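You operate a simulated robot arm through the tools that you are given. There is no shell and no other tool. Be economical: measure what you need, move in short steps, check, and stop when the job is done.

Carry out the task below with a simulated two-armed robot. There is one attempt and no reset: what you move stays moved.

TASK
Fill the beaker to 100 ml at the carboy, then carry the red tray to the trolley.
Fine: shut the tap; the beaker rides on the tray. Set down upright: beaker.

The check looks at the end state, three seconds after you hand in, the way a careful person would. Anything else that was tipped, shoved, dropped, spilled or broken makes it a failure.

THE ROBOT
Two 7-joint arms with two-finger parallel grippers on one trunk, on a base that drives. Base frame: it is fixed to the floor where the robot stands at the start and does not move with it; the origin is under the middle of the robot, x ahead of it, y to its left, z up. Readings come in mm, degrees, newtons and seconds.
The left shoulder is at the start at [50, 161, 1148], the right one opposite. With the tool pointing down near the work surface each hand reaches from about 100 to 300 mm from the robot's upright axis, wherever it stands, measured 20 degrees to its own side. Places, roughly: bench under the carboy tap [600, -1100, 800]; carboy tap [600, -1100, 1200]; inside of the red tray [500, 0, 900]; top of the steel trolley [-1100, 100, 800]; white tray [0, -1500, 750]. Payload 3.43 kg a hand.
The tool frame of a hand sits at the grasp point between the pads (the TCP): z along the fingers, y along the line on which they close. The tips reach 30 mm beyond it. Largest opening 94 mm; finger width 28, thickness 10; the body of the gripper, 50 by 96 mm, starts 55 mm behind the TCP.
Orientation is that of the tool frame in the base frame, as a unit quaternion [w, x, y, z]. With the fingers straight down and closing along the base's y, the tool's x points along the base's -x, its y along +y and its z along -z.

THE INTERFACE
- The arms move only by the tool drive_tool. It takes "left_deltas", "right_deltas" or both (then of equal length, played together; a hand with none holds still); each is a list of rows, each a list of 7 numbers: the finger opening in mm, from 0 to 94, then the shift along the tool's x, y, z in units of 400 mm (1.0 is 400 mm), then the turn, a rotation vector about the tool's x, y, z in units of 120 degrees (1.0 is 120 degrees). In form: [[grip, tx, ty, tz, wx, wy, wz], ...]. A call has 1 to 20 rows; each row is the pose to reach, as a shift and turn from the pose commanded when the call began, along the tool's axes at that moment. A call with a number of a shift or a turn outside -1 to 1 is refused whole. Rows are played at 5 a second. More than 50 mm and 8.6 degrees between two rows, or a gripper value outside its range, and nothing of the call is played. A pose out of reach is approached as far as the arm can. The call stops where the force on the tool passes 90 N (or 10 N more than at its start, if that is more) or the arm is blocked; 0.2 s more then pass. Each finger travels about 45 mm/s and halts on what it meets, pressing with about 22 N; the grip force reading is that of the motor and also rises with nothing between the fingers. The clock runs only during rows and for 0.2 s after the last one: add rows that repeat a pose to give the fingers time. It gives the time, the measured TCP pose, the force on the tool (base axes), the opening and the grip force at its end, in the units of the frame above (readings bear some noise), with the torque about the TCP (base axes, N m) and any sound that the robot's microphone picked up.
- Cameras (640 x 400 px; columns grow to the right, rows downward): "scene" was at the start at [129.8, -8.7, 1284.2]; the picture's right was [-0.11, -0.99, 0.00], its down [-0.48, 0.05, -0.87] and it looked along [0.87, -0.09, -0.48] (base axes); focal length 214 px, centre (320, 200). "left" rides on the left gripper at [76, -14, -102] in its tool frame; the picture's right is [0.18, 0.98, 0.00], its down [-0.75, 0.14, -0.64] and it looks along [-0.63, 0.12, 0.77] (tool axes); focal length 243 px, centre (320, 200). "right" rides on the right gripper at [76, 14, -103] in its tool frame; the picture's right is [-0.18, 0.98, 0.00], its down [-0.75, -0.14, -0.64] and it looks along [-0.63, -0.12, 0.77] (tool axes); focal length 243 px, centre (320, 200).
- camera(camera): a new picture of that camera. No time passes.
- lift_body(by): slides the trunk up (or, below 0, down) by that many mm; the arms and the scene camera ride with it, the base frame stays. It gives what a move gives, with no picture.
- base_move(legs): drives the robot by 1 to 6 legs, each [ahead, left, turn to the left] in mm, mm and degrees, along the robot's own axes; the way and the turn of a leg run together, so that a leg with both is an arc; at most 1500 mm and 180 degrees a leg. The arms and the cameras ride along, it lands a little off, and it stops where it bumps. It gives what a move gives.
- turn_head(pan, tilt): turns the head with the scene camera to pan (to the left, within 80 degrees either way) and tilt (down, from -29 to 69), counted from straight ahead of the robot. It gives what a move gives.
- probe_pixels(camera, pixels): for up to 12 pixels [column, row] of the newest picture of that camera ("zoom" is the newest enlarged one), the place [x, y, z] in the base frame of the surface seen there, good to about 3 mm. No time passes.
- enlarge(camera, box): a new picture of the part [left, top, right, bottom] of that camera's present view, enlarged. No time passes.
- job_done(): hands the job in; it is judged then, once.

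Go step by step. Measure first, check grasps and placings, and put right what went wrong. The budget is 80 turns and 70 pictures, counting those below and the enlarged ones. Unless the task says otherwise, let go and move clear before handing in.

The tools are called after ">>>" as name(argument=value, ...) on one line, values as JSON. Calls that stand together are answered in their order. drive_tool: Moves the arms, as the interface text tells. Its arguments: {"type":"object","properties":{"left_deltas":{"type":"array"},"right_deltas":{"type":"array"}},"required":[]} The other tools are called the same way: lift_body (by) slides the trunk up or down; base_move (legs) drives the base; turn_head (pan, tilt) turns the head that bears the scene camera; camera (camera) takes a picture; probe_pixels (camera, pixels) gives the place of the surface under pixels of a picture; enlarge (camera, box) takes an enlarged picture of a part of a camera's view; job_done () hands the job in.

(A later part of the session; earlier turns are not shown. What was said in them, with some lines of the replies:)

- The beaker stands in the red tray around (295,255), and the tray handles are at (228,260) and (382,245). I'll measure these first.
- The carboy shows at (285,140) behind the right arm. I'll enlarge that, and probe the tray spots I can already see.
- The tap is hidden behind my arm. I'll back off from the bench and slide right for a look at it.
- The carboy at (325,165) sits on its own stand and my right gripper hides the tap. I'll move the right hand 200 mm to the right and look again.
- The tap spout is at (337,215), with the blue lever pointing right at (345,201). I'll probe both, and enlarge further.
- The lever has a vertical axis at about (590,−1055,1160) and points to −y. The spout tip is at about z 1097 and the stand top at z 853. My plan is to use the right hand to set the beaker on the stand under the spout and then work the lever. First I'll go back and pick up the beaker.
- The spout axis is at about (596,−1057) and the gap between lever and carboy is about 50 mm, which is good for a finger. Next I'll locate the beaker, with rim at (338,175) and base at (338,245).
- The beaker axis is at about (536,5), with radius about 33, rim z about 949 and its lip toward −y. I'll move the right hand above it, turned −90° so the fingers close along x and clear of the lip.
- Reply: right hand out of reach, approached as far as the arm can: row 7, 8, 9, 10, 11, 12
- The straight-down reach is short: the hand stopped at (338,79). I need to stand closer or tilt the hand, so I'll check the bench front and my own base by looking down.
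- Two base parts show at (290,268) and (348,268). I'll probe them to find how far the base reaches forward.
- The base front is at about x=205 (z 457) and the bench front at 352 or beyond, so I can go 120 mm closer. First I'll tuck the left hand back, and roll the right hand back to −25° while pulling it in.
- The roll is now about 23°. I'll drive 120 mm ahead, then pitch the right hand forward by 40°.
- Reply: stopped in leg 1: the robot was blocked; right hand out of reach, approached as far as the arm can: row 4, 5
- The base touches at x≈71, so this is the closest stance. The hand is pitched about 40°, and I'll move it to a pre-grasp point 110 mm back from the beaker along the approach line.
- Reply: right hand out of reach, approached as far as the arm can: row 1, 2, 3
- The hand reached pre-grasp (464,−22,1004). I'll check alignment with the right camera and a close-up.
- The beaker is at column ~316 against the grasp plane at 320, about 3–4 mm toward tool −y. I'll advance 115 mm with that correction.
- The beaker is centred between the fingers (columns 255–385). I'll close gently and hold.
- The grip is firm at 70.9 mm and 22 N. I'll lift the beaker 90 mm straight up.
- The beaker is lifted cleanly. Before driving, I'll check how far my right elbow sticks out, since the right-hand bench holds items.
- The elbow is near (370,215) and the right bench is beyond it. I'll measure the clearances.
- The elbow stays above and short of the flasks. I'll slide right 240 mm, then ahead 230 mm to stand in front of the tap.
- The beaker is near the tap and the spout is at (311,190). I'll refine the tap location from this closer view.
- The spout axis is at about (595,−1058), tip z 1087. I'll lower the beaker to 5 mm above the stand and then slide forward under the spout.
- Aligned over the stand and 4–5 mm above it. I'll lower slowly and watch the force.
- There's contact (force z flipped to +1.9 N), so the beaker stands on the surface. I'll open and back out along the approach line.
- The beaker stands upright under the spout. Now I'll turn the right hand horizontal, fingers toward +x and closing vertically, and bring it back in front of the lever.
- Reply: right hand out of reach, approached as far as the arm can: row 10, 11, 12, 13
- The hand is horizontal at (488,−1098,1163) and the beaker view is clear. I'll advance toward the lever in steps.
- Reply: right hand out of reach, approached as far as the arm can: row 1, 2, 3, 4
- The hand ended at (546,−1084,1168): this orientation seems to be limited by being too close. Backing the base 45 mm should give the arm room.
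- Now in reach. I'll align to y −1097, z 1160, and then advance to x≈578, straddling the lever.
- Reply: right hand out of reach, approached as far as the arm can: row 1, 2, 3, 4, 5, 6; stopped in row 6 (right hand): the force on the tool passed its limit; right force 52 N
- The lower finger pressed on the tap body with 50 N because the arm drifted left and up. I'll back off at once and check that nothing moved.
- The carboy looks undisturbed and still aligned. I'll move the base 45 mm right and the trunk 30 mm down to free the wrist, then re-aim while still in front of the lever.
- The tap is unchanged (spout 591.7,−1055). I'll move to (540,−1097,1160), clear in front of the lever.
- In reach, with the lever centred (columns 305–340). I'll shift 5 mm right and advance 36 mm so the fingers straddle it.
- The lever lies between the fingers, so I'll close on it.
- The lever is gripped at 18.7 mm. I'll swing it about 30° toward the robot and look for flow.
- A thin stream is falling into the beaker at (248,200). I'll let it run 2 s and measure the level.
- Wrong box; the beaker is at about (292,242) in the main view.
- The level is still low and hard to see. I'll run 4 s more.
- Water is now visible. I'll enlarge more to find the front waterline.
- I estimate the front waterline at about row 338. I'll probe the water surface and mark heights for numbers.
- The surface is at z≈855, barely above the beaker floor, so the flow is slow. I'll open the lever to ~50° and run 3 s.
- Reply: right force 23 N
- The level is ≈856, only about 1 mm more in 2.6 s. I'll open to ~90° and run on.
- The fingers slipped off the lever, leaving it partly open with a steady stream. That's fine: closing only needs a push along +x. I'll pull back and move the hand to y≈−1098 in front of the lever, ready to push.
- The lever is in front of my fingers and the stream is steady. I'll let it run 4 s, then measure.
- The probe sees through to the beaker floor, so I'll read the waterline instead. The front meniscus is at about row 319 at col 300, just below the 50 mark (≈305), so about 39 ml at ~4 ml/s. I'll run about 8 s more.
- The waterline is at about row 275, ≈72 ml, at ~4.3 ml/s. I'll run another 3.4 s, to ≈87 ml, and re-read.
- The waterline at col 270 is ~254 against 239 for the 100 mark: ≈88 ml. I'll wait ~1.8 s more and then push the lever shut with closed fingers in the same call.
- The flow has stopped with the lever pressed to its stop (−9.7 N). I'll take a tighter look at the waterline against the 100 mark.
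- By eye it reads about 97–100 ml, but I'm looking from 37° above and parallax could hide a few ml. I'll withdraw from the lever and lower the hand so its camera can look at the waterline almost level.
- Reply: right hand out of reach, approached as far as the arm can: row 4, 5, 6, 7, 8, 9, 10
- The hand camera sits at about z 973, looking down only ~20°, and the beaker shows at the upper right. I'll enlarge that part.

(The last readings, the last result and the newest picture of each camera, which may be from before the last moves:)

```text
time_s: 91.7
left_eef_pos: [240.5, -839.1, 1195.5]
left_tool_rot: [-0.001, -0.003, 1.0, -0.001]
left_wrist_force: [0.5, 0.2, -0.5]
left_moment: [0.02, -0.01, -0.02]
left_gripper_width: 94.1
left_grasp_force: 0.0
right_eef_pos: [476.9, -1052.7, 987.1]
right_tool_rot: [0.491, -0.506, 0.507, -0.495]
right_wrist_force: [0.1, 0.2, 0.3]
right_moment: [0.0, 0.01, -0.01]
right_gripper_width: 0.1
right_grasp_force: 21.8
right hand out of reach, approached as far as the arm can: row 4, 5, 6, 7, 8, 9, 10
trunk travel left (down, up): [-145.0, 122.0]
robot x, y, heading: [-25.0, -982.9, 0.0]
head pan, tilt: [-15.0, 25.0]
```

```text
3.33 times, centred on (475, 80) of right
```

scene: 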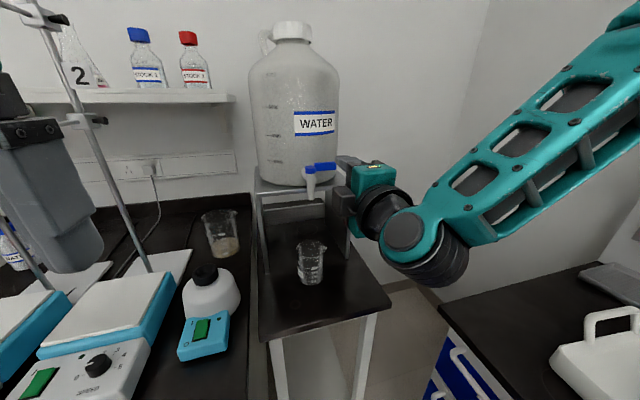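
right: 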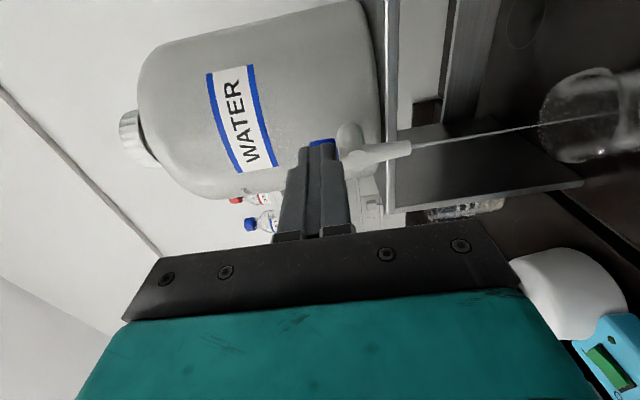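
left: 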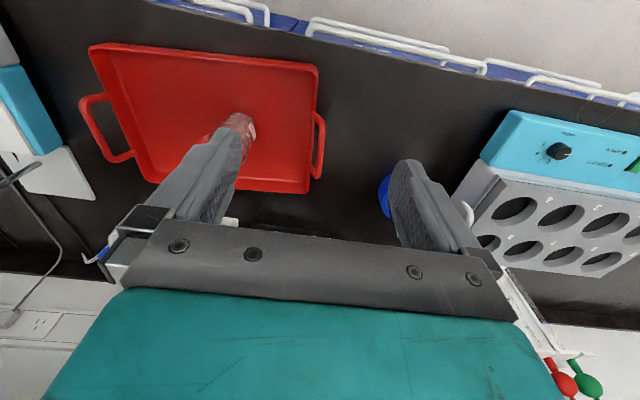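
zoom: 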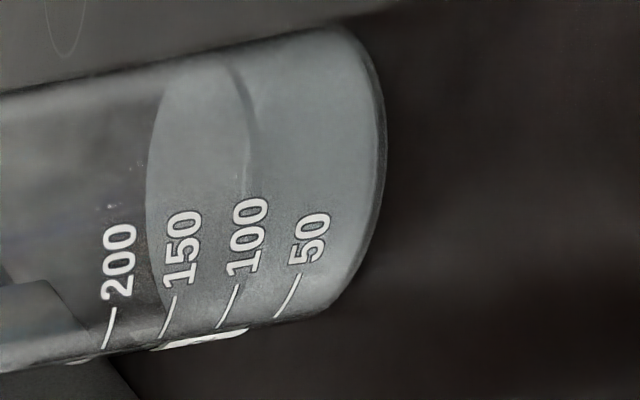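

The waterline runs close to the 100 mark here. One tighter zoom around the 100 text will settle it.

>>> enlarge(camera="right", box=[415, 40, 505, 125])

```text
4.71 times, centred on (460, 82) of right
```

zoom: 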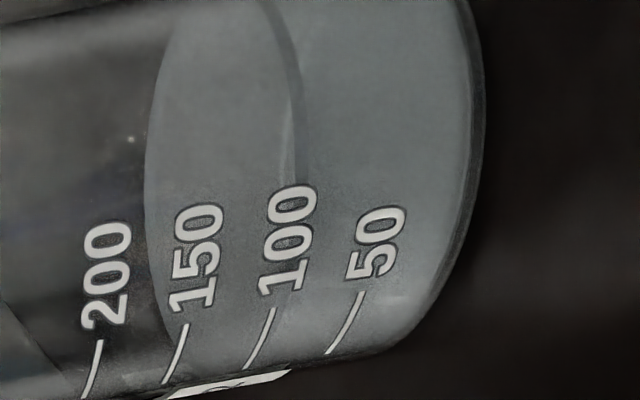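

Following the text centreline, the waterline sits within a few ml of 100 (≈+2 ml here, ≈−3 ml from above), so I accept it. Now I'll turn the hand back to the tilted grasp pose, retracting and opening.

>>> drive_tool(right_deltas=[[10, 0.021, -0.01, -0.012, -0.038, 0.0146, 0.0503], [20, 0.042, -0.02, -0.025, -0.076, 0.0292, 0.1007], [30, 0.063, -0.031, -0.037, -0.114, 0.0438, 0.151], [40, 0.083, -0.041, -0.049, -0.152, 0.0583, 0.2013], [50, 0.104, -0.051, -0.061, -0.19, 0.0729, 0.2517], [60, 0.125, -0.061, -0.074, -0.228, 0.0875, 0.302], [70, 0.146, -0.071, -0.086, -0.265, 0.102, 0.3523], [80, 0.167, -0.082, -0.098, -0.303, 0.1167, 0.4027], [90, 0.188, -0.092, -0.111, -0.341, 0.1313, 0.453], [94, 0.208, -0.102, -0.123, -0.379, 0.1458, 0.5033], [94, 0.229, -0.112, -0.135, -0.417, 0.1604, 0.5537], [94, 0.25, -0.1225, -0.1475, -0.455, 0.175, 0.604], [94, 0.25, -0.1225, -0.1475, -0.455, 0.175, 0.604]])

>>> lift_body(by=30)

>>> base_move(legs=[[0, 44, 0], [60, 0, 0]])

```text
time_s: 94.5
left_eef_pos: [239.4, -839.8, 1195.2]
left_tool_rot: [-0.001, -0.003, 1.0, 0.0]
left_wrist_force: [-0.7, 0.7, 0.6]
left_moment: [0.01, -0.03, -0.01]
left_gripper_width: 94.0
left_grasp_force: 0.1
right_eef_pos: [417.8, -1149.9, 1033.5]
right_tool_rot: [0.319, -0.192, 0.925, 0.071]
right_wrist_force: [-0.8, -0.5, 0.5]
right_moment: [-0.01, 0.0, -0.06]
right_gripper_width: 94.1
right_grasp_force: 0.0
trunk travel left (down, up): [-145.0, 122.0]
robot x, y, heading: [-26.7, -979.4, 0.1]
head pan, tilt: [-15.0, 25.0]
```

```text
time_s: 95.3
left_eef_pos: [240.2, -838.7, 1225.3]
left_tool_rot: [-0.001, -0.003, 1.0, 0.0]
left_wrist_force: [-0.8, -0.5, -0.1]
left_moment: [0.01, 0.01, 0.0]
left_gripper_width: 94.1
left_grasp_force: 0.1
right_eef_pos: [418.2, -1150.1, 1064.1]
right_tool_rot: [0.32, -0.191, 0.925, 0.071]
right_wrist_force: [-0.2, -0.5, 0.5]
right_moment: [0.02, -0.02, 0.05]
right_gripper_width: 94.0
right_grasp_force: 0.1
trunk travel left (down, up): [-175.0, 92.0]
robot x, y, heading: [-25.5, -980.7, 0.2]
head pan, tilt: [-15.0, 25.0]
```

```text
time_s: 96.7
left_eef_pos: [301.8, -794.9, 1224.0]
left_tool_rot: [-0.001, -0.003, 1.0, 0.001]
left_wrist_force: [0.7, -0.9, 0.0]
left_moment: [0.03, 0.02, -0.02]
left_gripper_width: 94.0
left_grasp_force: 0.2
right_eef_pos: [479.0, -1106.8, 1064.4]
right_tool_rot: [0.318, -0.192, 0.926, 0.07]
right_wrist_force: [0.3, -0.7, 0.0]
right_moment: [-0.01, 0.01, 0.01]
right_gripper_width: 93.8
right_grasp_force: 0.1
trunk travel left (down, up): [-175.0, 92.0]
robot x, y, heading: [35.3, -935.6, 0.0]
head pan, tilt: [-15.0, 25.0]
```

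At (479,−1107,1064), lined up 200 mm back. I'll advance to 110 mm short and check the centring.

>>> drive_tool(right_deltas=[[94, -0.0115, -0.0085, 0.07, 0, 0, 0], [94, -0.0115, -0.0085, 0.15, 0, 0, 0], [94, -0.0115, -0.0085, 0.22, 0, 0, 0], [94, -0.0115, -0.0085, 0.22, 0, 0, 0]])

>>> camera(camera="right")

```text
time_s: 97.7
left_eef_pos: [300.8, -796.2, 1225.4]
left_tool_rot: [-0.001, -0.002, 1.0, 0.001]
left_wrist_force: [-0.5, 1.4, 0.0]
left_moment: [0.03, -0.01, 0.03]
left_gripper_width: 94.0
left_grasp_force: 0.1
right_eef_pos: [532.6, -1086.0, 997.5]
right_tool_rot: [0.319, -0.192, 0.926, 0.07]
right_wrist_force: [-0.3, 0.5, -0.1]
right_moment: [-0.01, 0.01, 0.02]
right_gripper_width: 93.9
right_grasp_force: 0.1
trunk travel left (down, up): [-175.0, 92.0]
robot x, y, heading: [34.4, -937.7, 0.0]
head pan, tilt: [-15.0, 25.0]
```

```text
12 pictures are left
```

right: 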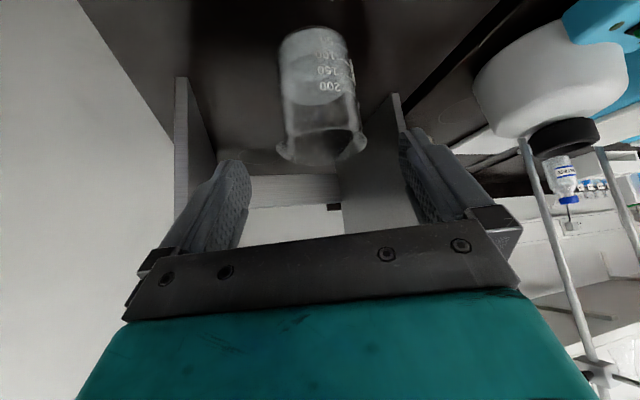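

The beaker is centred (columns 280–358). I'll advance the rest and close.

>>> drive_tool(right_deltas=[[94, 0, 0, 0.06, 0, 0, 0], [94, 0, 0, 0.12, 0, 0, 0], [94, 0, 0, 0.18, 0, 0, 0], [94, 0, 0, 0.24, 0, 0, 0], [94, 0, 0, 0.272, 0, 0, 0], [94, 0, 0, 0.272, 0, 0, 0], [80, 0, 0, 0.272, 0, 0, 0], [70, 0, 0, 0.272, 0, 0, 0], [55, 0, 0, 0.272, 0, 0, 0], [40, 0, 0, 0.272, 0, 0, 0], [30, 0, 0, 0.272, 0, 0, 0], [30, 0, 0, 0.272, 0, 0, 0]])

```text
time_s: 100.3
left_eef_pos: [300.7, -795.3, 1224.2]
left_tool_rot: [0.0, -0.002, 1.0, 0.0]
left_wrist_force: [-0.6, -0.1, -0.6]
left_moment: [0.03, 0.04, 0.01]
left_gripper_width: 94.0
left_grasp_force: 0.1
right_eef_pos: [593.1, -1057.4, 913.1]
right_tool_rot: [0.319, -0.192, 0.925, 0.071]
right_wrist_force: [0.0, -0.5, 0.6]
right_moment: [0.0, -0.03, -0.04]
right_gripper_width: 70.2
right_grasp_force: 22.2
trunk travel left (down, up): [-175.0, 92.0]
robot x, y, heading: [35.2, -935.5, 0.0]
head pan, tilt: [-15.0, 25.0]
```

Gripped at 70.2 mm and 22 N. I'll lift 6 mm, back out from under the spout, then raise to 96 mm.

>>> drive_tool(right_deltas=[[30, -0.009, 0, -0.012, 0, 0, 0], [30, 0.018, 0.015, -0.033, 0, 0, 0], [30, 0.045, 0.03, -0.054, 0, 0, 0], [30, 0.072, 0.045, -0.075, 0, 0, 0], [30, 0.099, 0.06, -0.096, 0, 0, 0], [30, 0.126, 0.075, -0.117, 0, 0, 0], [30, 0.153, 0.09, -0.1385, 0, 0, 0], [30, 0.13, 0.0905, -0.168, 0, 0, 0], [30, 0.107, 0.091, -0.197, 0, 0, 0], [30, 0.083, 0.0912, -0.226, 0, 0, 0], [30, 0.0605, 0.0915, -0.256, 0, 0, 0], [30, 0.037, 0.0917, -0.286, 0, 0, 0], [30, 0.0143, 0.092, -0.315, 0, 0, 0], [30, 0.0143, 0.092, -0.315, 0, 0, 0]])

>>> camera(camera="scene")

```text
time_s: 103.3
left_eef_pos: [300.9, -795.3, 1224.3]
left_tool_rot: [-0.001, -0.002, 1.0, 0.0]
left_wrist_force: [-1.7, -0.4, -0.3]
left_moment: [0.01, -0.03, 0.02]
left_gripper_width: 94.0
left_grasp_force: 0.0
right_eef_pos: [505.1, -1058.9, 1008.3]
right_tool_rot: [0.32, -0.192, 0.925, 0.07]
right_wrist_force: [0.2, 0.5, -1.5]
right_moment: [-0.01, 0.01, -0.02]
right_gripper_width: 70.5
right_grasp_force: 22.0
trunk travel left (down, up): [-175.0, 92.0]
robot x, y, heading: [37.6, -939.4, 0.3]
head pan, tilt: [-15.0, 25.0]
```

```text
11 pictures are left
```

scene: 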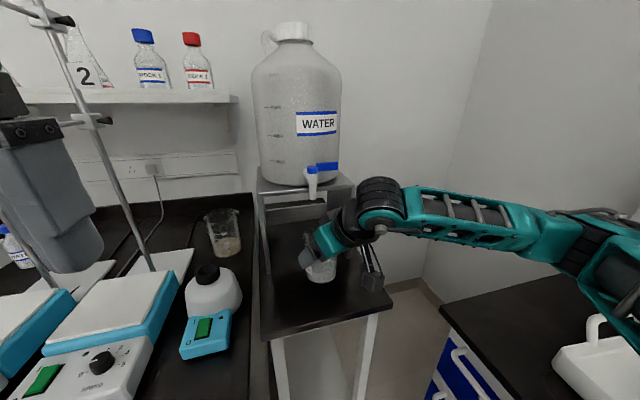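

The lever is back to closed (328,167), with no stream. I'll carry the beaker back to the tray: back 230, left 1064, ahead 230.

>>> base_move(legs=[[-230, 0, 0], [0, 1064, 0], [225, 0, 0]])

>>> turn_head(pan=-10, tilt=45)

>>> camera(camera="scene")

```text
time_s: 111.5
left_eef_pos: [293.7, 269.6, 1223.8]
left_tool_rot: [-0.001, -0.004, 1.0, 0.0]
left_wrist_force: [-0.3, 0.0, -1.1]
left_moment: [0.01, 0.02, 0.02]
left_gripper_width: 94.3
left_grasp_force: 0.1
right_eef_pos: [498.7, 7.1, 1007.3]
right_tool_rot: [0.319, -0.194, 0.925, 0.072]
right_wrist_force: [-0.5, -0.9, -1.1]
right_moment: [-0.04, 0.01, 0.0]
right_gripper_width: 70.7
right_grasp_force: 22.4
trunk travel left (down, up): [-175.0, 92.0]
robot x, y, heading: [26.8, 124.5, 0.2]
head pan, tilt: [-15.0, 25.0]
```

```text
time_s: 112.3
left_eef_pos: [292.5, 269.0, 1224.8]
left_tool_rot: [-0.002, -0.003, 1.0, 0.0]
left_wrist_force: [-1.1, -0.7, 0.0]
left_moment: [-0.02, -0.01, -0.01]
left_gripper_width: 93.8
left_grasp_force: 0.0
right_eef_pos: [496.9, 6.3, 1007.0]
right_tool_rot: [0.318, -0.194, 0.925, 0.071]
right_wrist_force: [-0.4, -0.6, -2.2]
right_moment: [-0.01, 0.02, 0.0]
right_gripper_width: 70.3
right_grasp_force: 21.8
trunk travel left (down, up): [-175.0, 92.0]
robot x, y, heading: [28.1, 126.0, -0.1]
head pan, tilt: [-10.0, 45.0]
```

```text
10 pictures are left
```

scene: 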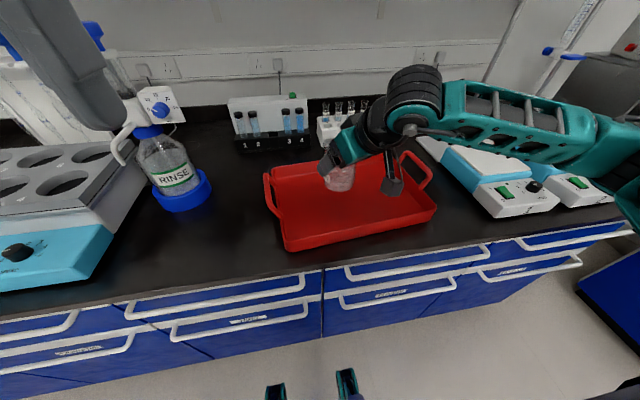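

The beaker hovers over the tray. I'll shift to about (530,−10) and lower to just above the tray floor.

>>> drive_tool(right_deltas=[[30, -0.0235, -0.035, 0.018, 0, 0, 0], [30, -0.047, -0.07, 0.036, 0, 0, 0], [30, -0.02, -0.07, 0.07, 0, 0, 0], [30, 0.007, -0.071, 0.104, 0, 0, 0], [30, 0.034, -0.071, 0.139, 0, 0, 0], [30, 0.061, -0.072, 0.173, 0, 0, 0], [30, 0.077, -0.072, 0.194, 0, 0, 0], [30, 0.083, -0.072, 0.202, 0, 0, 0], [30, 0.083, -0.072, 0.202, 0, 0, 0]])

>>> drive_tool(right_deltas=[[30, 0.0023, 0, 0.003, 0, 0, 0], [30, 0.0023, 0, 0.003, 0, 0, 0]])

```text
time_s: 114.3
left_eef_pos: [293.4, 268.9, 1225.9]
left_tool_rot: [-0.002, -0.004, 1.0, 0.0]
left_wrist_force: [0.4, 0.6, 0.3]
left_moment: [0.01, -0.01, 0.0]
left_gripper_width: 94.0
left_grasp_force: 0.0
right_eef_pos: [531.1, -9.4, 923.4]
right_tool_rot: [0.319, -0.194, 0.925, 0.071]
right_wrist_force: [-0.4, 0.3, -1.4]
right_moment: [-0.02, -0.01, 0.03]
right_gripper_width: 70.6
right_grasp_force: 22.2
trunk travel left (down, up): [-175.0, 92.0]
robot x, y, heading: [31.3, 127.0, -0.1]
head pan, tilt: [-10.0, 45.0]
```

```text
time_s: 114.9
left_eef_pos: [293.3, 269.3, 1226.0]
left_tool_rot: [0.0, -0.004, 1.0, 0.001]
left_wrist_force: [0.8, 0.4, 0.6]
left_moment: [0.01, -0.01, -0.03]
left_gripper_width: 94.2
left_grasp_force: 0.0
right_eef_pos: [530.5, -9.9, 922.4]
right_tool_rot: [0.319, -0.194, 0.925, 0.072]
right_wrist_force: [0.4, 0.0, -1.8]
right_moment: [-0.04, -0.01, -0.03]
right_gripper_width: 70.3
right_grasp_force: 22.3
trunk travel left (down, up): [-175.0, 92.0]
robot x, y, heading: [29.0, 126.5, 0.1]
head pan, tilt: [-10.0, 45.0]
```

Still free at z 922.4. I'll lower 2 mm, then 1 mm, watching the force.

>>> drive_tool(right_deltas=[[30, 0.0031, 0, 0.0039, 0, 0, 0], [30, 0.0031, 0, 0.0039, 0, 0, 0]])

>>> drive_tool(right_deltas=[[30, 0.0015, 0, 0.002, 0, 0, 0], [30, 0.0015, 0, 0.002, 0, 0, 0]])

```text
time_s: 115.5
left_eef_pos: [293.1, 268.2, 1224.4]
left_tool_rot: [-0.001, -0.003, 1.0, 0.0]
left_wrist_force: [0.3, 0.0, -0.1]
left_moment: [0.0, 0.01, 0.02]
left_gripper_width: 94.0
left_grasp_force: 0.2
right_eef_pos: [530.2, -9.3, 919.4]
right_tool_rot: [0.32, -0.194, 0.925, 0.07]
right_wrist_force: [1.2, -0.9, -1.6]
right_moment: [0.03, 0.04, 0.03]
right_gripper_width: 70.2
right_grasp_force: 21.9
trunk travel left (down, up): [-175.0, 92.0]
robot x, y, heading: [31.3, 125.6, 0.4]
head pan, tilt: [-10.0, 45.0]
```

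```text
time_s: 116.1
left_eef_pos: [294.1, 269.7, 1223.5]
left_tool_rot: [-0.001, -0.003, 1.0, 0.0]
left_wrist_force: [-0.5, 0.5, 1.1]
left_moment: [-0.02, -0.01, 0.03]
left_gripper_width: 93.9
left_grasp_force: 0.0
right_eef_pos: [531.5, -9.3, 919.3]
right_tool_rot: [0.32, -0.194, 0.925, 0.072]
right_wrist_force: [-0.4, 0.5, -1.9]
right_moment: [0.0, 0.01, 0.0]
right_gripper_width: 70.2
right_grasp_force: 21.9
trunk travel left (down, up): [-175.0, 92.0]
robot x, y, heading: [27.5, 129.0, -0.0]
head pan, tilt: [-10.0, 45.0]
```

No contact yet. Another 1 mm twice.

>>> drive_tool(right_deltas=[[30, 0.0015, 0, 0.002, 0, 0, 0], [30, 0.0015, 0, 0.002, 0, 0, 0]])

>>> drive_tool(right_deltas=[[30, 0.0012, 0, 0.0015, 0, 0, 0], [30, 0.0012, 0, 0.0015, 0, 0, 0]])

```text
time_s: 116.7
left_eef_pos: [292.8, 267.9, 1224.3]
left_tool_rot: [-0.001, -0.003, 1.0, 0.0]
left_wrist_force: [0.5, 0.2, -0.2]
left_moment: [-0.03, -0.01, 0.0]
left_gripper_width: 94.0
left_grasp_force: 0.0
right_eef_pos: [530.8, -9.6, 918.1]
right_tool_rot: [0.319, -0.193, 0.925, 0.071]
right_wrist_force: [-1.1, -0.5, -1.0]
right_moment: [0.01, 0.01, 0.0]
right_gripper_width: 70.7
right_grasp_force: 22.1
trunk travel left (down, up): [-175.0, 92.0]
robot x, y, heading: [27.6, 125.7, 0.1]
head pan, tilt: [-10.0, 45.0]
```

```text
time_s: 117.3
left_eef_pos: [293.2, 269.8, 1225.1]
left_tool_rot: [-0.001, -0.003, 1.0, 0.0]
left_wrist_force: [-0.5, 0.1, 0.0]
left_moment: [-0.03, 0.01, 0.02]
left_gripper_width: 93.9
left_grasp_force: 0.0
right_eef_pos: [531.1, -8.7, 918.9]
right_tool_rot: [0.319, -0.194, 0.925, 0.072]
right_wrist_force: [-2.2, -0.3, 0.7]
right_moment: [0.1, 0.09, 0.01]
right_gripper_width: 70.0
right_grasp_force: 22.3
trunk travel left (down, up): [-175.0, 92.0]
robot x, y, heading: [26.6, 128.7, 0.3]
head pan, tilt: [-10.0, 45.0]
```

Contact now (force z +0.7, moment 0.1). I'll release and back out along the tool axis.

>>> drive_tool(right_deltas=[[80, 0, 0, 0, 0, 0, 0], [94, 0, 0, 0, 0, 0, 0], [94, 0, 0, 0, 0, 0, 0], [94, 0, 0, -0.07, 0, 0, 0], [94, 0, 0, -0.17, 0, 0, 0], [94, 0, 0, -0.28, 0, 0, 0], [94, 0, 0, -0.39, 0, 0, 0]])

>>> enlarge(camera="scene", box=[240, 130, 460, 265])

```text
time_s: 118.9
left_eef_pos: [292.6, 268.6, 1225.1]
left_tool_rot: [-0.002, -0.004, 1.0, 0.0]
left_wrist_force: [0.0, 0.7, 0.6]
left_moment: [0.0, 0.0, 0.03]
left_gripper_width: 93.9
left_grasp_force: 0.1
right_eef_pos: [444.6, -49.2, 1041.0]
right_tool_rot: [0.318, -0.192, 0.926, 0.07]
right_wrist_force: [0.1, 0.4, 0.5]
right_moment: [0.01, -0.02, 0.01]
right_gripper_width: 94.2
right_grasp_force: 0.0
trunk travel left (down, up): [-175.0, 92.0]
robot x, y, heading: [29.2, 127.5, -0.1]
head pan, tilt: [-10.0, 45.0]
```

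```text
2.91 times, centred on (350, 198) of scene
```

zoom: 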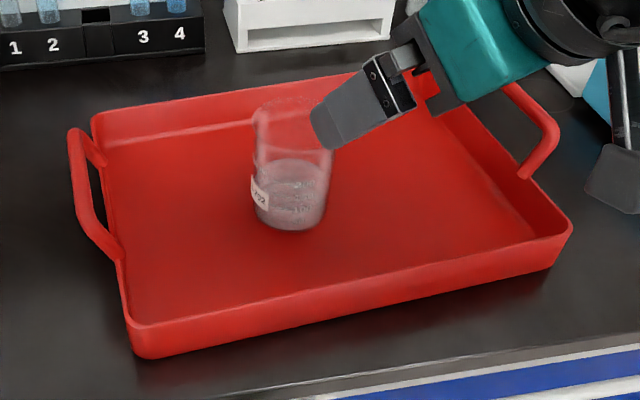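

The beaker stands on the tray. I'll measure both handles and the tray corners.

>>> probe_pixels(camera="zoom", pixels=[[75, 145], [80, 180], [90, 218], [108, 243], [100, 157], [552, 130], [545, 150], [530, 170], [530, 105], [145, 345], [565, 235], [95, 120]])

```text
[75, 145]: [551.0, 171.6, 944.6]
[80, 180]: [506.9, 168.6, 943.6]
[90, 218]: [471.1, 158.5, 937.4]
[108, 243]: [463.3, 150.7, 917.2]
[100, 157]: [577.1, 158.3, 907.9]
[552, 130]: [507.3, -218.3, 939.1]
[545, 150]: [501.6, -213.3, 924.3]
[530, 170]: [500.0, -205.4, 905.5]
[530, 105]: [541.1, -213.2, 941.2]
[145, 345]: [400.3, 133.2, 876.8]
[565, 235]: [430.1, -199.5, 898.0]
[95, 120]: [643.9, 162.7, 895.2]
```

I have the handle bars: left around (516,167,938), right around (552,−209,938), with the tray yawed ~6°. Before bringing the left hand in, I'll check the RINSE bottle clearance and drive to centre on the tray.

>>> probe_pixels(camera="scene", pixels=[[209, 190], [200, 180], [186, 100], [165, 115], [192, 205]])

>>> base_move(legs=[[0, -150, 0], [22, 0, 0]])

```text
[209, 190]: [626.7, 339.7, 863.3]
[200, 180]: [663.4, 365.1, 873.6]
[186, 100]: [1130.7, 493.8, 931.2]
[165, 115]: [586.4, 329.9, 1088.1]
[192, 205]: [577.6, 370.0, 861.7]
```

```text
time_s: 120.7
left_eef_pos: [315.6, 118.6, 1224.7]
left_tool_rot: [0.0, -0.005, 1.0, 0.0]
left_wrist_force: [0.3, 0.5, 0.1]
left_moment: [0.0, 0.03, -0.01]
left_gripper_width: 94.0
left_grasp_force: 0.1
right_eef_pos: [468.0, -197.9, 1039.2]
right_tool_rot: [0.318, -0.194, 0.925, 0.071]
right_wrist_force: [0.3, 0.0, -0.2]
right_moment: [0.0, -0.01, 0.0]
right_gripper_width: 93.7
right_grasp_force: 0.0
trunk travel left (down, up): [-175.0, 92.0]
robot x, y, heading: [52.5, -24.2, 0.5]
head pan, tilt: [-10.0, 45.0]
```

The bottle is clear (y≥330). I'll bring both hands to pre-grasp 70 mm short of their handle bars, yawed 6° and pitched 38°.

>>> drive_tool(left_deltas=[[90, -0.049, 0.013, 0.072, -0.002, -0.04, -0.006], [85, -0.099, 0.027, 0.145, -0.004, -0.079, -0.012], [80, -0.148, 0.04, 0.217, -0.006, -0.119, -0.017], [75, -0.198, 0.053, 0.29, -0.008, -0.159, -0.023], [70, -0.247, 0.066, 0.362, -0.01, -0.198, -0.029], [60, -0.296, 0.08, 0.434, -0.012, -0.238, -0.035], [50, -0.346, 0.093, 0.507, -0.014, -0.277, -0.04], [50, -0.395, 0.106, 0.579, -0.0155, -0.317, -0.046], [50, -0.395, 0.106, 0.579, -0.0155, -0.317, -0.046]], right_deltas=[[90, 0.001, -0.01, 0.017, 0.0116, 0, 0.0147], [85, 0.002, -0.02, 0.035, 0.0231, 0, 0.0295], [80, 0.003, -0.029, 0.052, 0.0347, 0, 0.0442], [75, 0.0045, -0.039, 0.069, 0.0463, -0.001, 0.0589], [70, 0.006, -0.049, 0.086, 0.0578, -0.001, 0.0736], [60, 0.007, -0.059, 0.104, 0.0694, -0.001, 0.0884], [50, 0.008, -0.068, 0.121, 0.0809, -0.0013, 0.1031], [50, 0.009, -0.078, 0.138, 0.0925, -0.0013, 0.1178], [50, 0.009, -0.078, 0.138, 0.0925, -0.0013, 0.1178]])

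>>> camera(camera="scene")

```text
time_s: 122.7
left_eef_pos: [475.8, 164.1, 991.6]
left_tool_rot: [0.325, -0.052, 0.944, 0.018]
left_wrist_force: [0.9, -0.2, 1.0]
left_moment: [-0.01, 0.02, -0.02]
left_gripper_width: 50.0
left_grasp_force: 0.1
right_eef_pos: [509.6, -213.3, 994.2]
right_tool_rot: [0.326, -0.046, 0.944, 0.02]
right_wrist_force: [0.2, 0.7, 0.7]
right_moment: [-0.01, 0.05, 0.02]
right_gripper_width: 50.2
right_grasp_force: 0.2
trunk travel left (down, up): [-175.0, 92.0]
robot x, y, heading: [48.8, -22.3, 0.5]
head pan, tilt: [-10.0, 45.0]
```

```text
8 pictures are left
```

scene: 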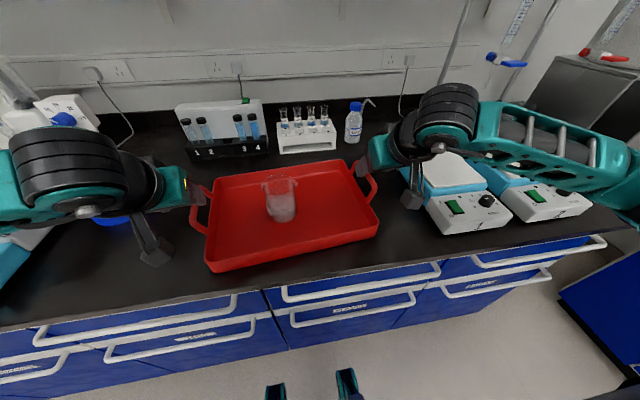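

Both hands hover near the handles. I'll re-probe the bars from this view before the final advance.

>>> probe_pixels(camera="scene", pixels=[[194, 215], [196, 222], [194, 208], [205, 229], [375, 182], [376, 188], [372, 196], [370, 172], [200, 232]])

>>> enlarge(camera="scene", box=[170, 140, 400, 280])

```text
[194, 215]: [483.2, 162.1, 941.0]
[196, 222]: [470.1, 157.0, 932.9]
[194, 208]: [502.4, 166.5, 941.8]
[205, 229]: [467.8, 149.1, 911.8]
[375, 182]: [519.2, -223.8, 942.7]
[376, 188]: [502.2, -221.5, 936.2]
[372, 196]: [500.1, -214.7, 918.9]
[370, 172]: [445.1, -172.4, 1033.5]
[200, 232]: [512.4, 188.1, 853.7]
```

```text
2.78 times, centred on (285, 210) of scene
```

zoom: 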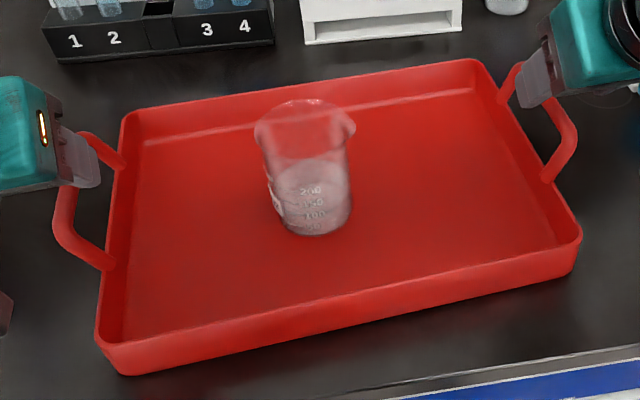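

The bars are confirmed: left near (513,167), right near (547,−215), z centre ≈938. I'll advance both hands and close.

>>> drive_tool(left_deltas=[[50, 0.003, -0.003, 0.055, 0, 0, 0], [50, 0.006, -0.003, 0.11, 0, 0, 0], [50, 0.009, -0.003, 0.163, 0, 0, 0], [50, 0.009, -0.003, 0.163, 0, 0, 0], [35, 0.009, -0.003, 0.163, 0, 0, 0], [20, 0.009, -0.003, 0.163, 0, 0, 0], [5, 0.009, -0.003, 0.163, 0, 0, 0], [0, 0.009, -0.003, 0.163, 0, 0, 0], [0, 0.009, -0.003, 0.163, 0, 0, 0]], right_deltas=[[50, 0.005, -0.0135, 0.056, 0, 0, 0], [50, 0.009, -0.0135, 0.112, 0, 0, 0], [50, 0.0135, -0.0135, 0.1675, 0, 0, 0], [50, 0.0135, -0.0135, 0.1675, 0, 0, 0], [35, 0.0135, -0.0135, 0.1675, 0, 0, 0], [20, 0.0135, -0.0135, 0.1675, 0, 0, 0], [5, 0.0135, -0.0135, 0.1675, 0, 0, 0], [0, 0.0135, -0.0135, 0.1675, 0, 0, 0], [0, 0.0135, -0.0135, 0.1675, 0, 0, 0]])

```text
time_s: 124.7
left_eef_pos: [510.1, 167.8, 939.5]
left_tool_rot: [0.324, -0.053, 0.944, 0.019]
left_wrist_force: [-3.5, 19.1, 0.8]
left_moment: [0.16, 0.07, -0.18]
left_gripper_width: 16.8
left_grasp_force: 21.8
right_eef_pos: [545.9, -215.8, 938.3]
right_tool_rot: [0.327, -0.045, 0.944, 0.018]
right_wrist_force: [2.0, -19.4, 0.9]
right_moment: [-0.13, -0.03, 0.17]
right_gripper_width: 16.9
right_grasp_force: 22.2
trunk travel left (down, up): [-175.0, 92.0]
robot x, y, heading: [48.7, -21.3, 0.3]
head pan, tilt: [-10.0, 45.0]
```

Both hands closed at ~17 mm, but there's ±19 N sideways, meaning the outer fingers press inward. I'll shift each hand ~2.5 mm outward to balance.

>>> drive_tool(left_deltas=[[0, 0, 0.004, 0, 0, 0, 0], [0, 0, 0.0065, 0, 0, 0, 0], [0, 0, 0.0065, 0, 0, 0, 0]], right_deltas=[[0, 0, -0.004, 0, 0, 0, 0], [0, 0, -0.0065, 0, 0, 0, 0], [0, 0, -0.0065, 0, 0, 0, 0]])

```text
time_s: 125.5
left_eef_pos: [509.8, 169.7, 940.2]
left_tool_rot: [0.325, -0.052, 0.944, 0.017]
left_wrist_force: [-0.3, 11.6, -1.1]
left_moment: [0.06, -0.03, -0.07]
left_gripper_width: 16.7
left_grasp_force: 22.1
right_eef_pos: [546.3, -215.4, 939.2]
right_tool_rot: [0.327, -0.048, 0.944, 0.021]
right_wrist_force: [2.0, -12.5, 0.1]
right_moment: [-0.06, 0.12, 0.11]
right_gripper_width: 16.6
right_grasp_force: 21.6
trunk travel left (down, up): [-175.0, 92.0]
robot x, y, heading: [50.0, -25.9, 0.3]
head pan, tilt: [-10.0, 45.0]
```

The side force dropped to ~12 N. Another 3.5 mm outward each.

>>> drive_tool(left_deltas=[[0, 0, 0.005, 0, 0, 0, 0], [0, 0, 0.009, 0, 0, 0, 0], [0, 0, 0.009, 0, 0, 0, 0]], right_deltas=[[0, 0, -0.005, 0, 0, 0, 0], [0, 0, -0.009, 0, 0, 0, 0], [0, 0, -0.009, 0, 0, 0, 0]])

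>>> lift_body(by=15)

>>> enlarge(camera="scene", box=[170, 140, 400, 280])

```text
time_s: 126.2
left_eef_pos: [508.5, 168.8, 939.8]
left_tool_rot: [0.325, -0.05, 0.944, 0.013]
left_wrist_force: [2.6, -18.2, -0.4]
left_moment: [-0.16, -0.01, 0.1]
left_gripper_width: 16.8
left_grasp_force: 22.1
right_eef_pos: [546.3, -215.8, 938.8]
right_tool_rot: [0.327, -0.05, 0.943, 0.025]
right_wrist_force: [0.0, 17.6, 1.0]
right_moment: [0.11, 0.02, -0.18]
right_gripper_width: 16.8
right_grasp_force: 22.6
trunk travel left (down, up): [-175.0, 92.0]
robot x, y, heading: [49.6, -18.9, 0.4]
head pan, tilt: [-10.0, 45.0]
```

```text
time_s: 126.9
left_eef_pos: [508.0, 169.1, 953.8]
left_tool_rot: [0.326, -0.049, 0.944, 0.012]
left_wrist_force: [2.2, -29.5, -2.3]
left_moment: [-0.23, 0.03, 0.21]
left_gripper_width: 17.0
left_grasp_force: 22.2
right_eef_pos: [545.4, -215.9, 953.5]
right_tool_rot: [0.326, -0.051, 0.944, 0.025]
right_wrist_force: [-1.7, 29.5, -3.1]
right_moment: [0.18, 0.03, -0.32]
right_gripper_width: 16.9
right_grasp_force: 22.0
trunk travel left (down, up): [-190.0, 77.0]
robot x, y, heading: [52.1, -23.0, 0.3]
head pan, tilt: [-10.0, 45.0]
```

```text
2.78 times, centred on (285, 210) of scene
```

zoom: 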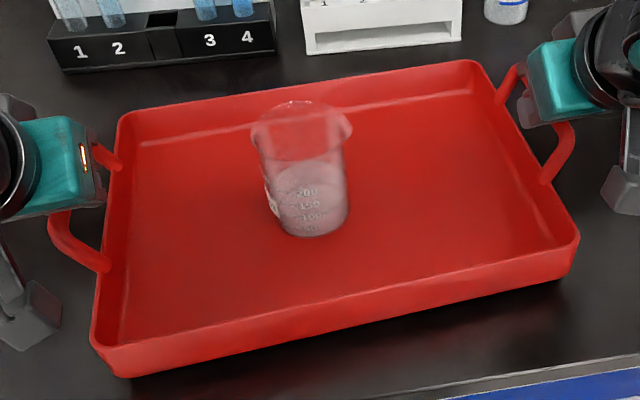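

The tray lifts level with the beaker on it. I'll relieve the outward pull by shifting each hand 3 mm inward, lift 40 mm more, and back off from the bench.

>>> drive_tool(left_deltas=[[0, 0, -0.004, 0, 0, 0, 0], [0, 0, -0.007, 0, 0, 0, 0], [0, 0, -0.007, 0, 0, 0, 0]], right_deltas=[[0, 0, 0.004, 0, 0, 0, 0], [0, 0, 0.007, 0, 0, 0, 0], [0, 0, 0.007, 0, 0, 0, 0]])

>>> lift_body(by=40)

>>> base_move(legs=[[-400, 0, 0]])

```text
time_s: 127.7
left_eef_pos: [509.6, 169.6, 953.9]
left_tool_rot: [0.325, -0.052, 0.944, 0.016]
left_wrist_force: [3.2, -20.2, -3.2]
left_moment: [-0.14, 0.01, 0.15]
left_gripper_width: 16.7
left_grasp_force: 22.3
right_eef_pos: [546.1, -216.5, 952.9]
right_tool_rot: [0.327, -0.048, 0.944, 0.022]
right_wrist_force: [-1.1, 19.3, -3.1]
right_moment: [0.13, 0.03, -0.14]
right_gripper_width: 16.9
right_grasp_force: 22.0
trunk travel left (down, up): [-190.0, 77.0]
robot x, y, heading: [49.2, -24.4, 0.2]
head pan, tilt: [-10.0, 45.0]
```

```text
time_s: 128.5
left_eef_pos: [510.5, 169.6, 993.5]
left_tool_rot: [0.325, -0.051, 0.944, 0.015]
left_wrist_force: [1.4, -17.1, -2.6]
left_moment: [-0.12, 0.03, 0.11]
left_gripper_width: 16.7
left_grasp_force: 22.5
right_eef_pos: [546.4, -217.4, 992.6]
right_tool_rot: [0.327, -0.048, 0.944, 0.021]
right_wrist_force: [-2.1, 17.7, -2.0]
right_moment: [0.12, 0.05, -0.16]
right_gripper_width: 16.8
right_grasp_force: 22.2
trunk travel left (down, up): [-230.0, 37.0]
robot x, y, heading: [47.7, -24.4, 0.5]
head pan, tilt: [-10.0, 45.0]
```

```text
time_s: 131.0
left_eef_pos: [100.7, 167.5, 993.5]
left_tool_rot: [0.326, -0.053, 0.944, 0.016]
left_wrist_force: [1.7, -18.5, -3.0]
left_moment: [-0.12, 0.02, 0.14]
left_gripper_width: 16.8
left_grasp_force: 22.6
right_eef_pos: [140.4, -218.4, 994.2]
right_tool_rot: [0.326, -0.048, 0.944, 0.021]
right_wrist_force: [-1.8, 17.4, -2.6]
right_moment: [0.07, 0.02, -0.2]
right_gripper_width: 16.7
right_grasp_force: 22.3
trunk travel left (down, up): [-230.0, 37.0]
robot x, y, heading: [-354.9, -26.9, 0.5]
head pan, tilt: [-10.0, 45.0]
```

The tray is riding steadily at z≈994. I'll turn right 130° over the clear floor and look toward the trolley.

>>> base_move(legs=[[0, 0, -65], [0, 0, -65]])

>>> turn_head(pan=-42, tilt=30)

>>> camera(camera="scene")

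```text
time_s: 137.2
left_eef_pos: [-511.6, -499.9, 993.9]
left_tool_rot: [0.15, 0.837, 0.439, -0.289]
left_wrist_force: [-2.5, 2.1, -2.6]
left_moment: [0.09, -0.06, -0.01]
left_gripper_width: 16.9
left_grasp_force: 22.0
right_eef_pos: [-826.7, -275.0, 993.2]
right_tool_rot: [0.155, 0.839, 0.435, -0.288]
right_wrist_force: [1.8, -2.3, -1.6]
right_moment: [-0.02, -0.01, -0.02]
right_gripper_width: 16.8
right_grasp_force: 22.3
trunk travel left (down, up): [-230.0, 37.0]
robot x, y, heading: [-355.8, -27.4, -130.8]
head pan, tilt: [-10.0, 45.0]
```

```text
time_s: 138.1
left_eef_pos: [-511.0, -500.4, 994.2]
left_tool_rot: [0.15, 0.838, 0.438, -0.289]
left_wrist_force: [0.5, -0.2, -2.6]
left_moment: [0.04, -0.02, -0.01]
left_gripper_width: 17.0
left_grasp_force: 22.0
right_eef_pos: [-827.4, -274.1, 993.4]
right_tool_rot: [0.155, 0.839, 0.436, -0.288]
right_wrist_force: [-0.4, -0.1, -2.4]
right_moment: [0.03, -0.02, 0.0]
right_gripper_width: 17.0
right_grasp_force: 21.8
trunk travel left (down, up): [-230.0, 37.0]
robot x, y, heading: [-356.1, -27.2, -130.7]
head pan, tilt: [-42.0, 30.0]
```

```text
5 pictures are left
```

scene: 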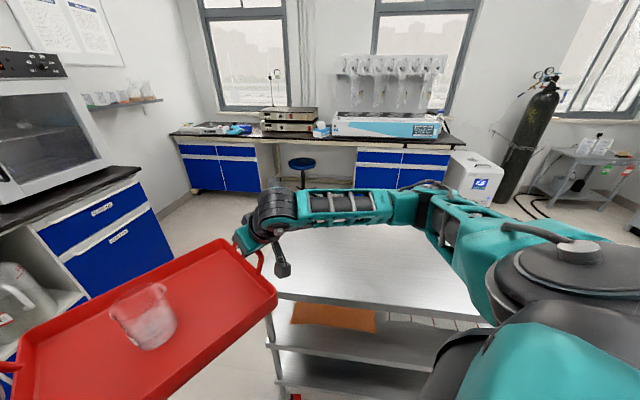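

The trolley is the steel table ahead-right and its top is empty. I'll probe its corners and heights.

>>> probe_pixels(camera="scene", pixels=[[280, 293], [380, 304], [470, 316], [340, 250], [400, 270], [300, 262], [285, 275], [420, 250], [300, 350], [450, 295], [350, 230], [272, 340]])

```text
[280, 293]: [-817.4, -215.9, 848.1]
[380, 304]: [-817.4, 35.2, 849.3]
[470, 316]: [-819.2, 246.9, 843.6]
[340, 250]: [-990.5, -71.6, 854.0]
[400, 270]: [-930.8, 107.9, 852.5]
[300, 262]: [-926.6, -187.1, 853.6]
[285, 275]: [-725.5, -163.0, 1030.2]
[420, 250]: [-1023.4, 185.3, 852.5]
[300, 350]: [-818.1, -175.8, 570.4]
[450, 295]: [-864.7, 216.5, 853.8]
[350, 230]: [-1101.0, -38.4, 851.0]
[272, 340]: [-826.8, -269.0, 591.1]
```

The trolley top is at z≈853, near edge x≈−815, the same height as the bench. I'll turn the remaining 49° and move in so the tray hovers over the top, centred at about (−985,100).

>>> base_move(legs=[[0, 0, -49.3], [0, -127, 0], [140, 0, 0]])

>>> turn_head(pan=0, tilt=48)

>>> camera(camera="scene")

```text
time_s: 142.7
left_eef_pos: [-955.0, -86.4, 993.9]
left_tool_rot: [0.013, 0.945, 0.045, -0.324]
left_wrist_force: [0.7, -0.6, -2.5]
left_moment: [-0.01, -0.02, 0.0]
left_gripper_width: 16.9
left_grasp_force: 22.0
right_eef_pos: [-988.0, 299.7, 992.9]
right_tool_rot: [0.019, 0.944, 0.042, -0.326]
right_wrist_force: [0.3, 0.0, -3.2]
right_moment: [-0.04, -0.01, -0.01]
right_gripper_width: 16.8
right_grasp_force: 21.8
trunk travel left (down, up): [-230.0, 37.0]
robot x, y, heading: [-498.4, 99.1, 179.5]
head pan, tilt: [-42.0, 30.0]
stopped in leg 3: the robot was blocked; the commanded pose is now the measured one
```

```text
time_s: 143.8
left_eef_pos: [-956.3, -86.3, 994.0]
left_tool_rot: [0.013, 0.944, 0.045, -0.326]
left_wrist_force: [0.4, 0.1, -3.1]
left_moment: [-0.01, -0.04, -0.04]
left_gripper_width: 16.7
left_grasp_force: 21.9
right_eef_pos: [-988.9, 298.7, 992.4]
right_tool_rot: [0.02, 0.944, 0.042, -0.327]
right_wrist_force: [0.2, 0.6, -2.6]
right_moment: [0.0, -0.01, 0.01]
right_gripper_width: 16.8
right_grasp_force: 21.8
trunk travel left (down, up): [-230.0, 37.0]
robot x, y, heading: [-493.7, 101.0, 179.7]
head pan, tilt: [0.0, 48.0]
```

```text
4 pictures are left
```

scene: 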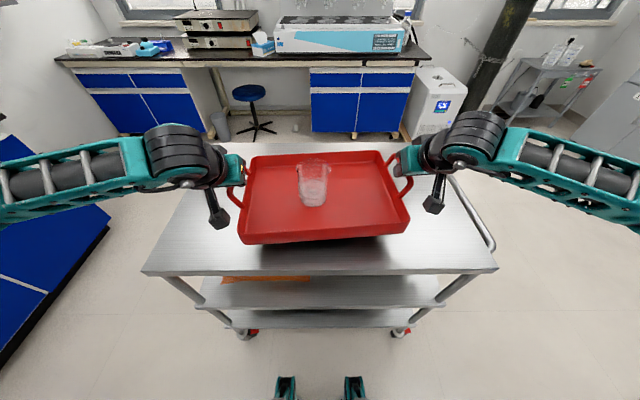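

The base just touched at x≈−498, and the tray hangs over the trolley top. I'll check the margins to the trolley edges.

>>> probe_pixels(camera="scene", pixels=[[240, 240], [406, 222], [320, 240], [150, 270], [320, 270], [490, 265], [330, 262], [436, 205], [218, 220]])

>>> base_move(legs=[[-10, 0, 0]])

```text
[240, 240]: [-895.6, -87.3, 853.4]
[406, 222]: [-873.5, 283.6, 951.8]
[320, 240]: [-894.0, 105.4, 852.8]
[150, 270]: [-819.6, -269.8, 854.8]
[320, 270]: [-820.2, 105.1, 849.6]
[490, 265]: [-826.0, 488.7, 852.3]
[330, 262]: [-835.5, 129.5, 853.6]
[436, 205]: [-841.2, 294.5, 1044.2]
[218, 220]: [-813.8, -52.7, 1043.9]
```

```text
time_s: 144.5
left_eef_pos: [-945.9, -85.3, 993.9]
left_tool_rot: [0.013, 0.945, 0.046, -0.325]
left_wrist_force: [0.4, -0.1, -2.8]
left_moment: [0.01, -0.03, 0.0]
left_gripper_width: 16.8
left_grasp_force: 22.5
right_eef_pos: [-978.4, 299.7, 993.2]
right_tool_rot: [0.02, 0.944, 0.042, -0.327]
right_wrist_force: [0.2, -0.5, -1.8]
right_moment: [0.03, -0.03, 0.0]
right_gripper_width: 16.7
right_grasp_force: 22.3
trunk travel left (down, up): [-230.0, 37.0]
robot x, y, heading: [-488.7, 103.3, 179.6]
head pan, tilt: [0.0, 48.0]
```

The front-left tray corner would be only ~13 mm inside the trolley edge. I'll extend both arms 25 mm forward together, then lower the trunk 52 mm.

>>> drive_tool(left_deltas=[[0, -0.012, -0.0017, 0.0095, 0, 0, 0], [0, -0.0245, -0.0035, 0.019, 0, 0, 0], [0, -0.037, -0.0052, 0.0285, 0, 0, 0], [0, -0.049, -0.007, 0.038, 0, 0, 0], [0, -0.049, -0.007, 0.038, 0, 0, 0]], right_deltas=[[0, -0.012, -0.0017, 0.0095, 0, 0, 0], [0, -0.0245, -0.0033, 0.019, 0, 0, 0], [0, -0.037, -0.005, 0.0285, 0, 0, 0], [0, -0.049, -0.0066, 0.038, 0, 0, 0], [0, -0.049, -0.0066, 0.038, 0, 0, 0]])

>>> lift_body(by=-51)

```text
time_s: 145.7
left_eef_pos: [-971.8, -84.9, 993.9]
left_tool_rot: [0.014, 0.944, 0.045, -0.325]
left_wrist_force: [-0.6, 3.9, -3.3]
left_moment: [0.06, -0.09, 0.04]
left_gripper_width: 16.8
left_grasp_force: 22.0
right_eef_pos: [-1005.0, 300.6, 993.4]
right_tool_rot: [0.02, 0.944, 0.042, -0.326]
right_wrist_force: [0.9, -4.0, -2.9]
right_moment: [-0.03, 0.05, -0.04]
right_gripper_width: 17.0
right_grasp_force: 21.7
trunk travel left (down, up): [-230.0, 37.0]
robot x, y, heading: [-484.2, 100.8, 179.3]
head pan, tilt: [0.0, 48.0]
```

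```text
time_s: 146.6
left_eef_pos: [-972.9, -86.3, 943.6]
left_tool_rot: [0.014, 0.945, 0.045, -0.325]
left_wrist_force: [-0.6, 5.4, -3.4]
left_moment: [0.03, -0.01, 0.04]
left_gripper_width: 16.6
left_grasp_force: 21.8
right_eef_pos: [-1003.7, 299.6, 942.0]
right_tool_rot: [0.02, 0.944, 0.043, -0.326]
right_wrist_force: [1.2, -5.1, -3.4]
right_moment: [-0.02, -0.05, -0.04]
right_gripper_width: 16.6
right_grasp_force: 22.1
trunk travel left (down, up): [-179.0, 88.0]
robot x, y, heading: [-486.8, 101.6, 179.8]
head pan, tilt: [0.0, 48.0]
```

Still hanging (−3.4 N per hand) at TCP z ≈943. I'll lower in small steps until the tray takes its own weight.

>>> lift_body(by=-3)

>>> lift_body(by=-1.5)

```text
time_s: 147.2
left_eef_pos: [-972.1, -86.9, 940.0]
left_tool_rot: [0.013, 0.945, 0.045, -0.325]
left_wrist_force: [-0.3, 7.0, -1.8]
left_moment: [0.05, 0.05, 0.05]
left_gripper_width: 16.8
left_grasp_force: 21.8
right_eef_pos: [-1003.5, 299.8, 940.1]
right_tool_rot: [0.018, 0.944, 0.042, -0.327]
right_wrist_force: [-0.3, -7.0, -2.9]
right_moment: [-0.06, 0.1, -0.08]
right_gripper_width: 16.9
right_grasp_force: 22.1
trunk travel left (down, up): [-176.0, 91.0]
robot x, y, heading: [-483.7, 100.1, 179.8]
head pan, tilt: [0.0, 48.0]
```

```text
time_s: 147.7
left_eef_pos: [-970.7, -85.3, 939.2]
left_tool_rot: [0.013, 0.944, 0.046, -0.327]
left_wrist_force: [0.9, 6.7, 3.8]
left_moment: [-0.01, 0.34, 0.05]
left_gripper_width: 16.9
left_grasp_force: 22.1
right_eef_pos: [-1003.3, 299.9, 939.7]
right_tool_rot: [0.02, 0.944, 0.042, -0.328]
right_wrist_force: [0.2, -7.6, -1.3]
right_moment: [-0.1, 0.52, -0.09]
right_gripper_width: 16.6
right_grasp_force: 22.6
trunk travel left (down, up): [-175.0, 92.0]
robot x, y, heading: [-482.8, 103.2, 179.5]
head pan, tilt: [0.0, 48.0]
```

Contact is beginning. 1 mm more should seat it fully.

>>> lift_body(by=-1)

>>> enlarge(camera="scene", box=[190, 120, 450, 290])

```text
time_s: 148.2
left_eef_pos: [-972.0, -85.3, 940.4]
left_tool_rot: [0.013, 0.944, 0.045, -0.326]
left_wrist_force: [1.7, 6.9, 8.1]
left_moment: [0.08, 0.13, 0.06]
left_gripper_width: 16.9
left_grasp_force: 21.6
right_eef_pos: [-1003.2, 300.1, 937.5]
right_tool_rot: [0.019, 0.944, 0.042, -0.327]
right_wrist_force: [-0.6, -7.4, 2.8]
right_moment: [-0.07, 0.22, -0.1]
right_gripper_width: 16.8
right_grasp_force: 22.5
trunk travel left (down, up): [-174.0, 93.0]
robot x, y, heading: [-484.9, 100.3, 179.8]
head pan, tilt: [0.0, 48.0]
```

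```text
2.35 times, centred on (320, 205) of scene
5 turns are left
```

zoom: 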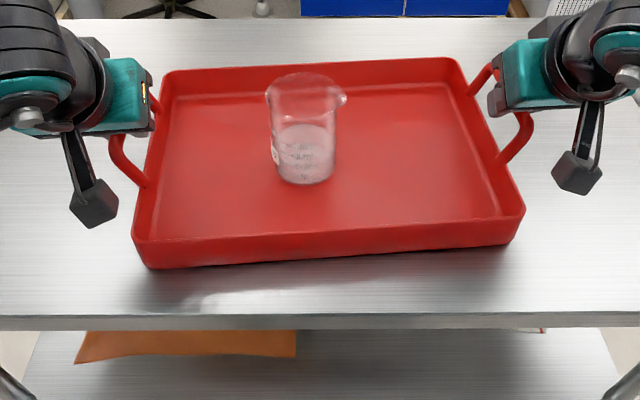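

The tray is seated well inside the trolley edges, forces are upward, and the beaker is upright. I'll open both hands and back them out along their axes.

>>> drive_tool(left_deltas=[[30, 0, 0, 0, 0, 0, 0], [45, 0, 0, 0, 0, 0, 0], [55, 0, 0, 0, 0, 0, 0], [55, 0, 0, 0, 0, 0, 0], [55, 0, 0, -0.06, 0, 0, 0], [55, 0, 0, -0.13, 0, 0, 0], [55, 0, 0, -0.2, 0, 0, 0], [55, 0, 0, -0.27, 0, 0, 0]], right_deltas=[[30, 0, 0, 0, 0, 0, 0], [45, 0, 0, 0, 0, 0, 0], [55, 0, 0, 0, 0, 0, 0], [55, 0, 0, 0, 0, 0, 0], [55, 0, 0, -0.06, 0, 0, 0], [55, 0, 0, -0.13, 0, 0, 0], [55, 0, 0, -0.2, 0, 0, 0], [55, 0, 0, -0.27, 0, 0, 0]])

>>> camera(camera="scene")

```text
time_s: 150.0
left_eef_pos: [-904.0, -81.0, 1025.6]
left_tool_rot: [0.014, 0.944, 0.046, -0.325]
left_wrist_force: [-0.2, -0.5, -0.3]
left_moment: [0.0, 0.01, -0.02]
left_gripper_width: 55.0
left_grasp_force: 0.1
right_eef_pos: [-935.4, 307.3, 1021.4]
right_tool_rot: [0.019, 0.944, 0.042, -0.327]
right_wrist_force: [-0.5, 0.0, 0.8]
right_moment: [0.01, -0.02, 0.03]
right_gripper_width: 54.8
right_grasp_force: 0.0
trunk travel left (down, up): [-174.0, 93.0]
robot x, y, heading: [-481.7, 100.4, 179.6]
head pan, tilt: [0.0, 48.0]
```

```text
2 pictures are left
4 turns are left
```

scene: 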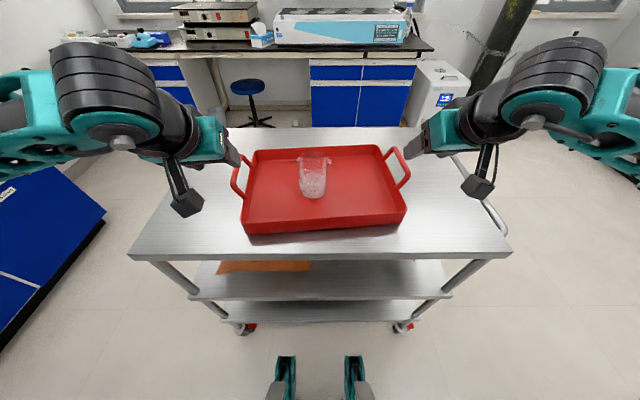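

Both hands are free above the handles, and the tray and beaker stand steady on the trolley. I'll back the robot away to be clear.

>>> base_move(legs=[[-200, 0, 0]])

>>> enlarge(camera="scene", box=[200, 80, 440, 230])

```text
time_s: 151.6
left_eef_pos: [-701.8, -82.2, 1025.3]
left_tool_rot: [0.014, 0.944, 0.045, -0.325]
left_wrist_force: [-0.1, -0.8, -0.1]
left_moment: [0.02, 0.03, 0.01]
left_gripper_width: 55.2
left_grasp_force: 0.2
right_eef_pos: [-733.0, 305.6, 1022.3]
right_tool_rot: [0.02, 0.944, 0.043, -0.328]
right_wrist_force: [-0.6, 0.2, -0.1]
right_moment: [-0.03, 0.03, 0.01]
right_gripper_width: 55.1
right_grasp_force: 0.0
trunk travel left (down, up): [-174.0, 93.0]
robot x, y, heading: [-285.0, 103.1, 179.8]
head pan, tilt: [0.0, 48.0]
```

```text
2.67 times, centred on (320, 155) of scene
3 turns are left
```

zoom: 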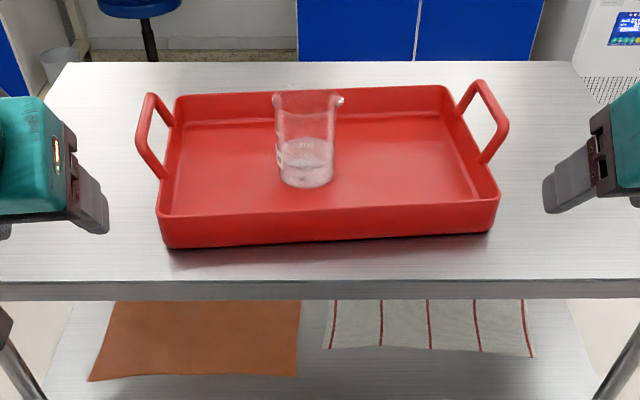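

The tray rests level on the trolley with the beaker upright on it, the tap is shut, and both hands are clear. I'm handing in.

>>> job_done()

```text
The job is handed in.
```

The red tray is on the trolley with the beaker standing upright on it, filled to about 100 ml. I read the level by eye against the 100 mark, so it could be off by up to about 5 ml. The tap is shut and both hands are clear.

While reaching for the lever, a finger pressed on the tap body with about 50 N. The tap's position measured the same afterwards. The base also touched the bench and the trolley lightly, and nothing looked disturbed.
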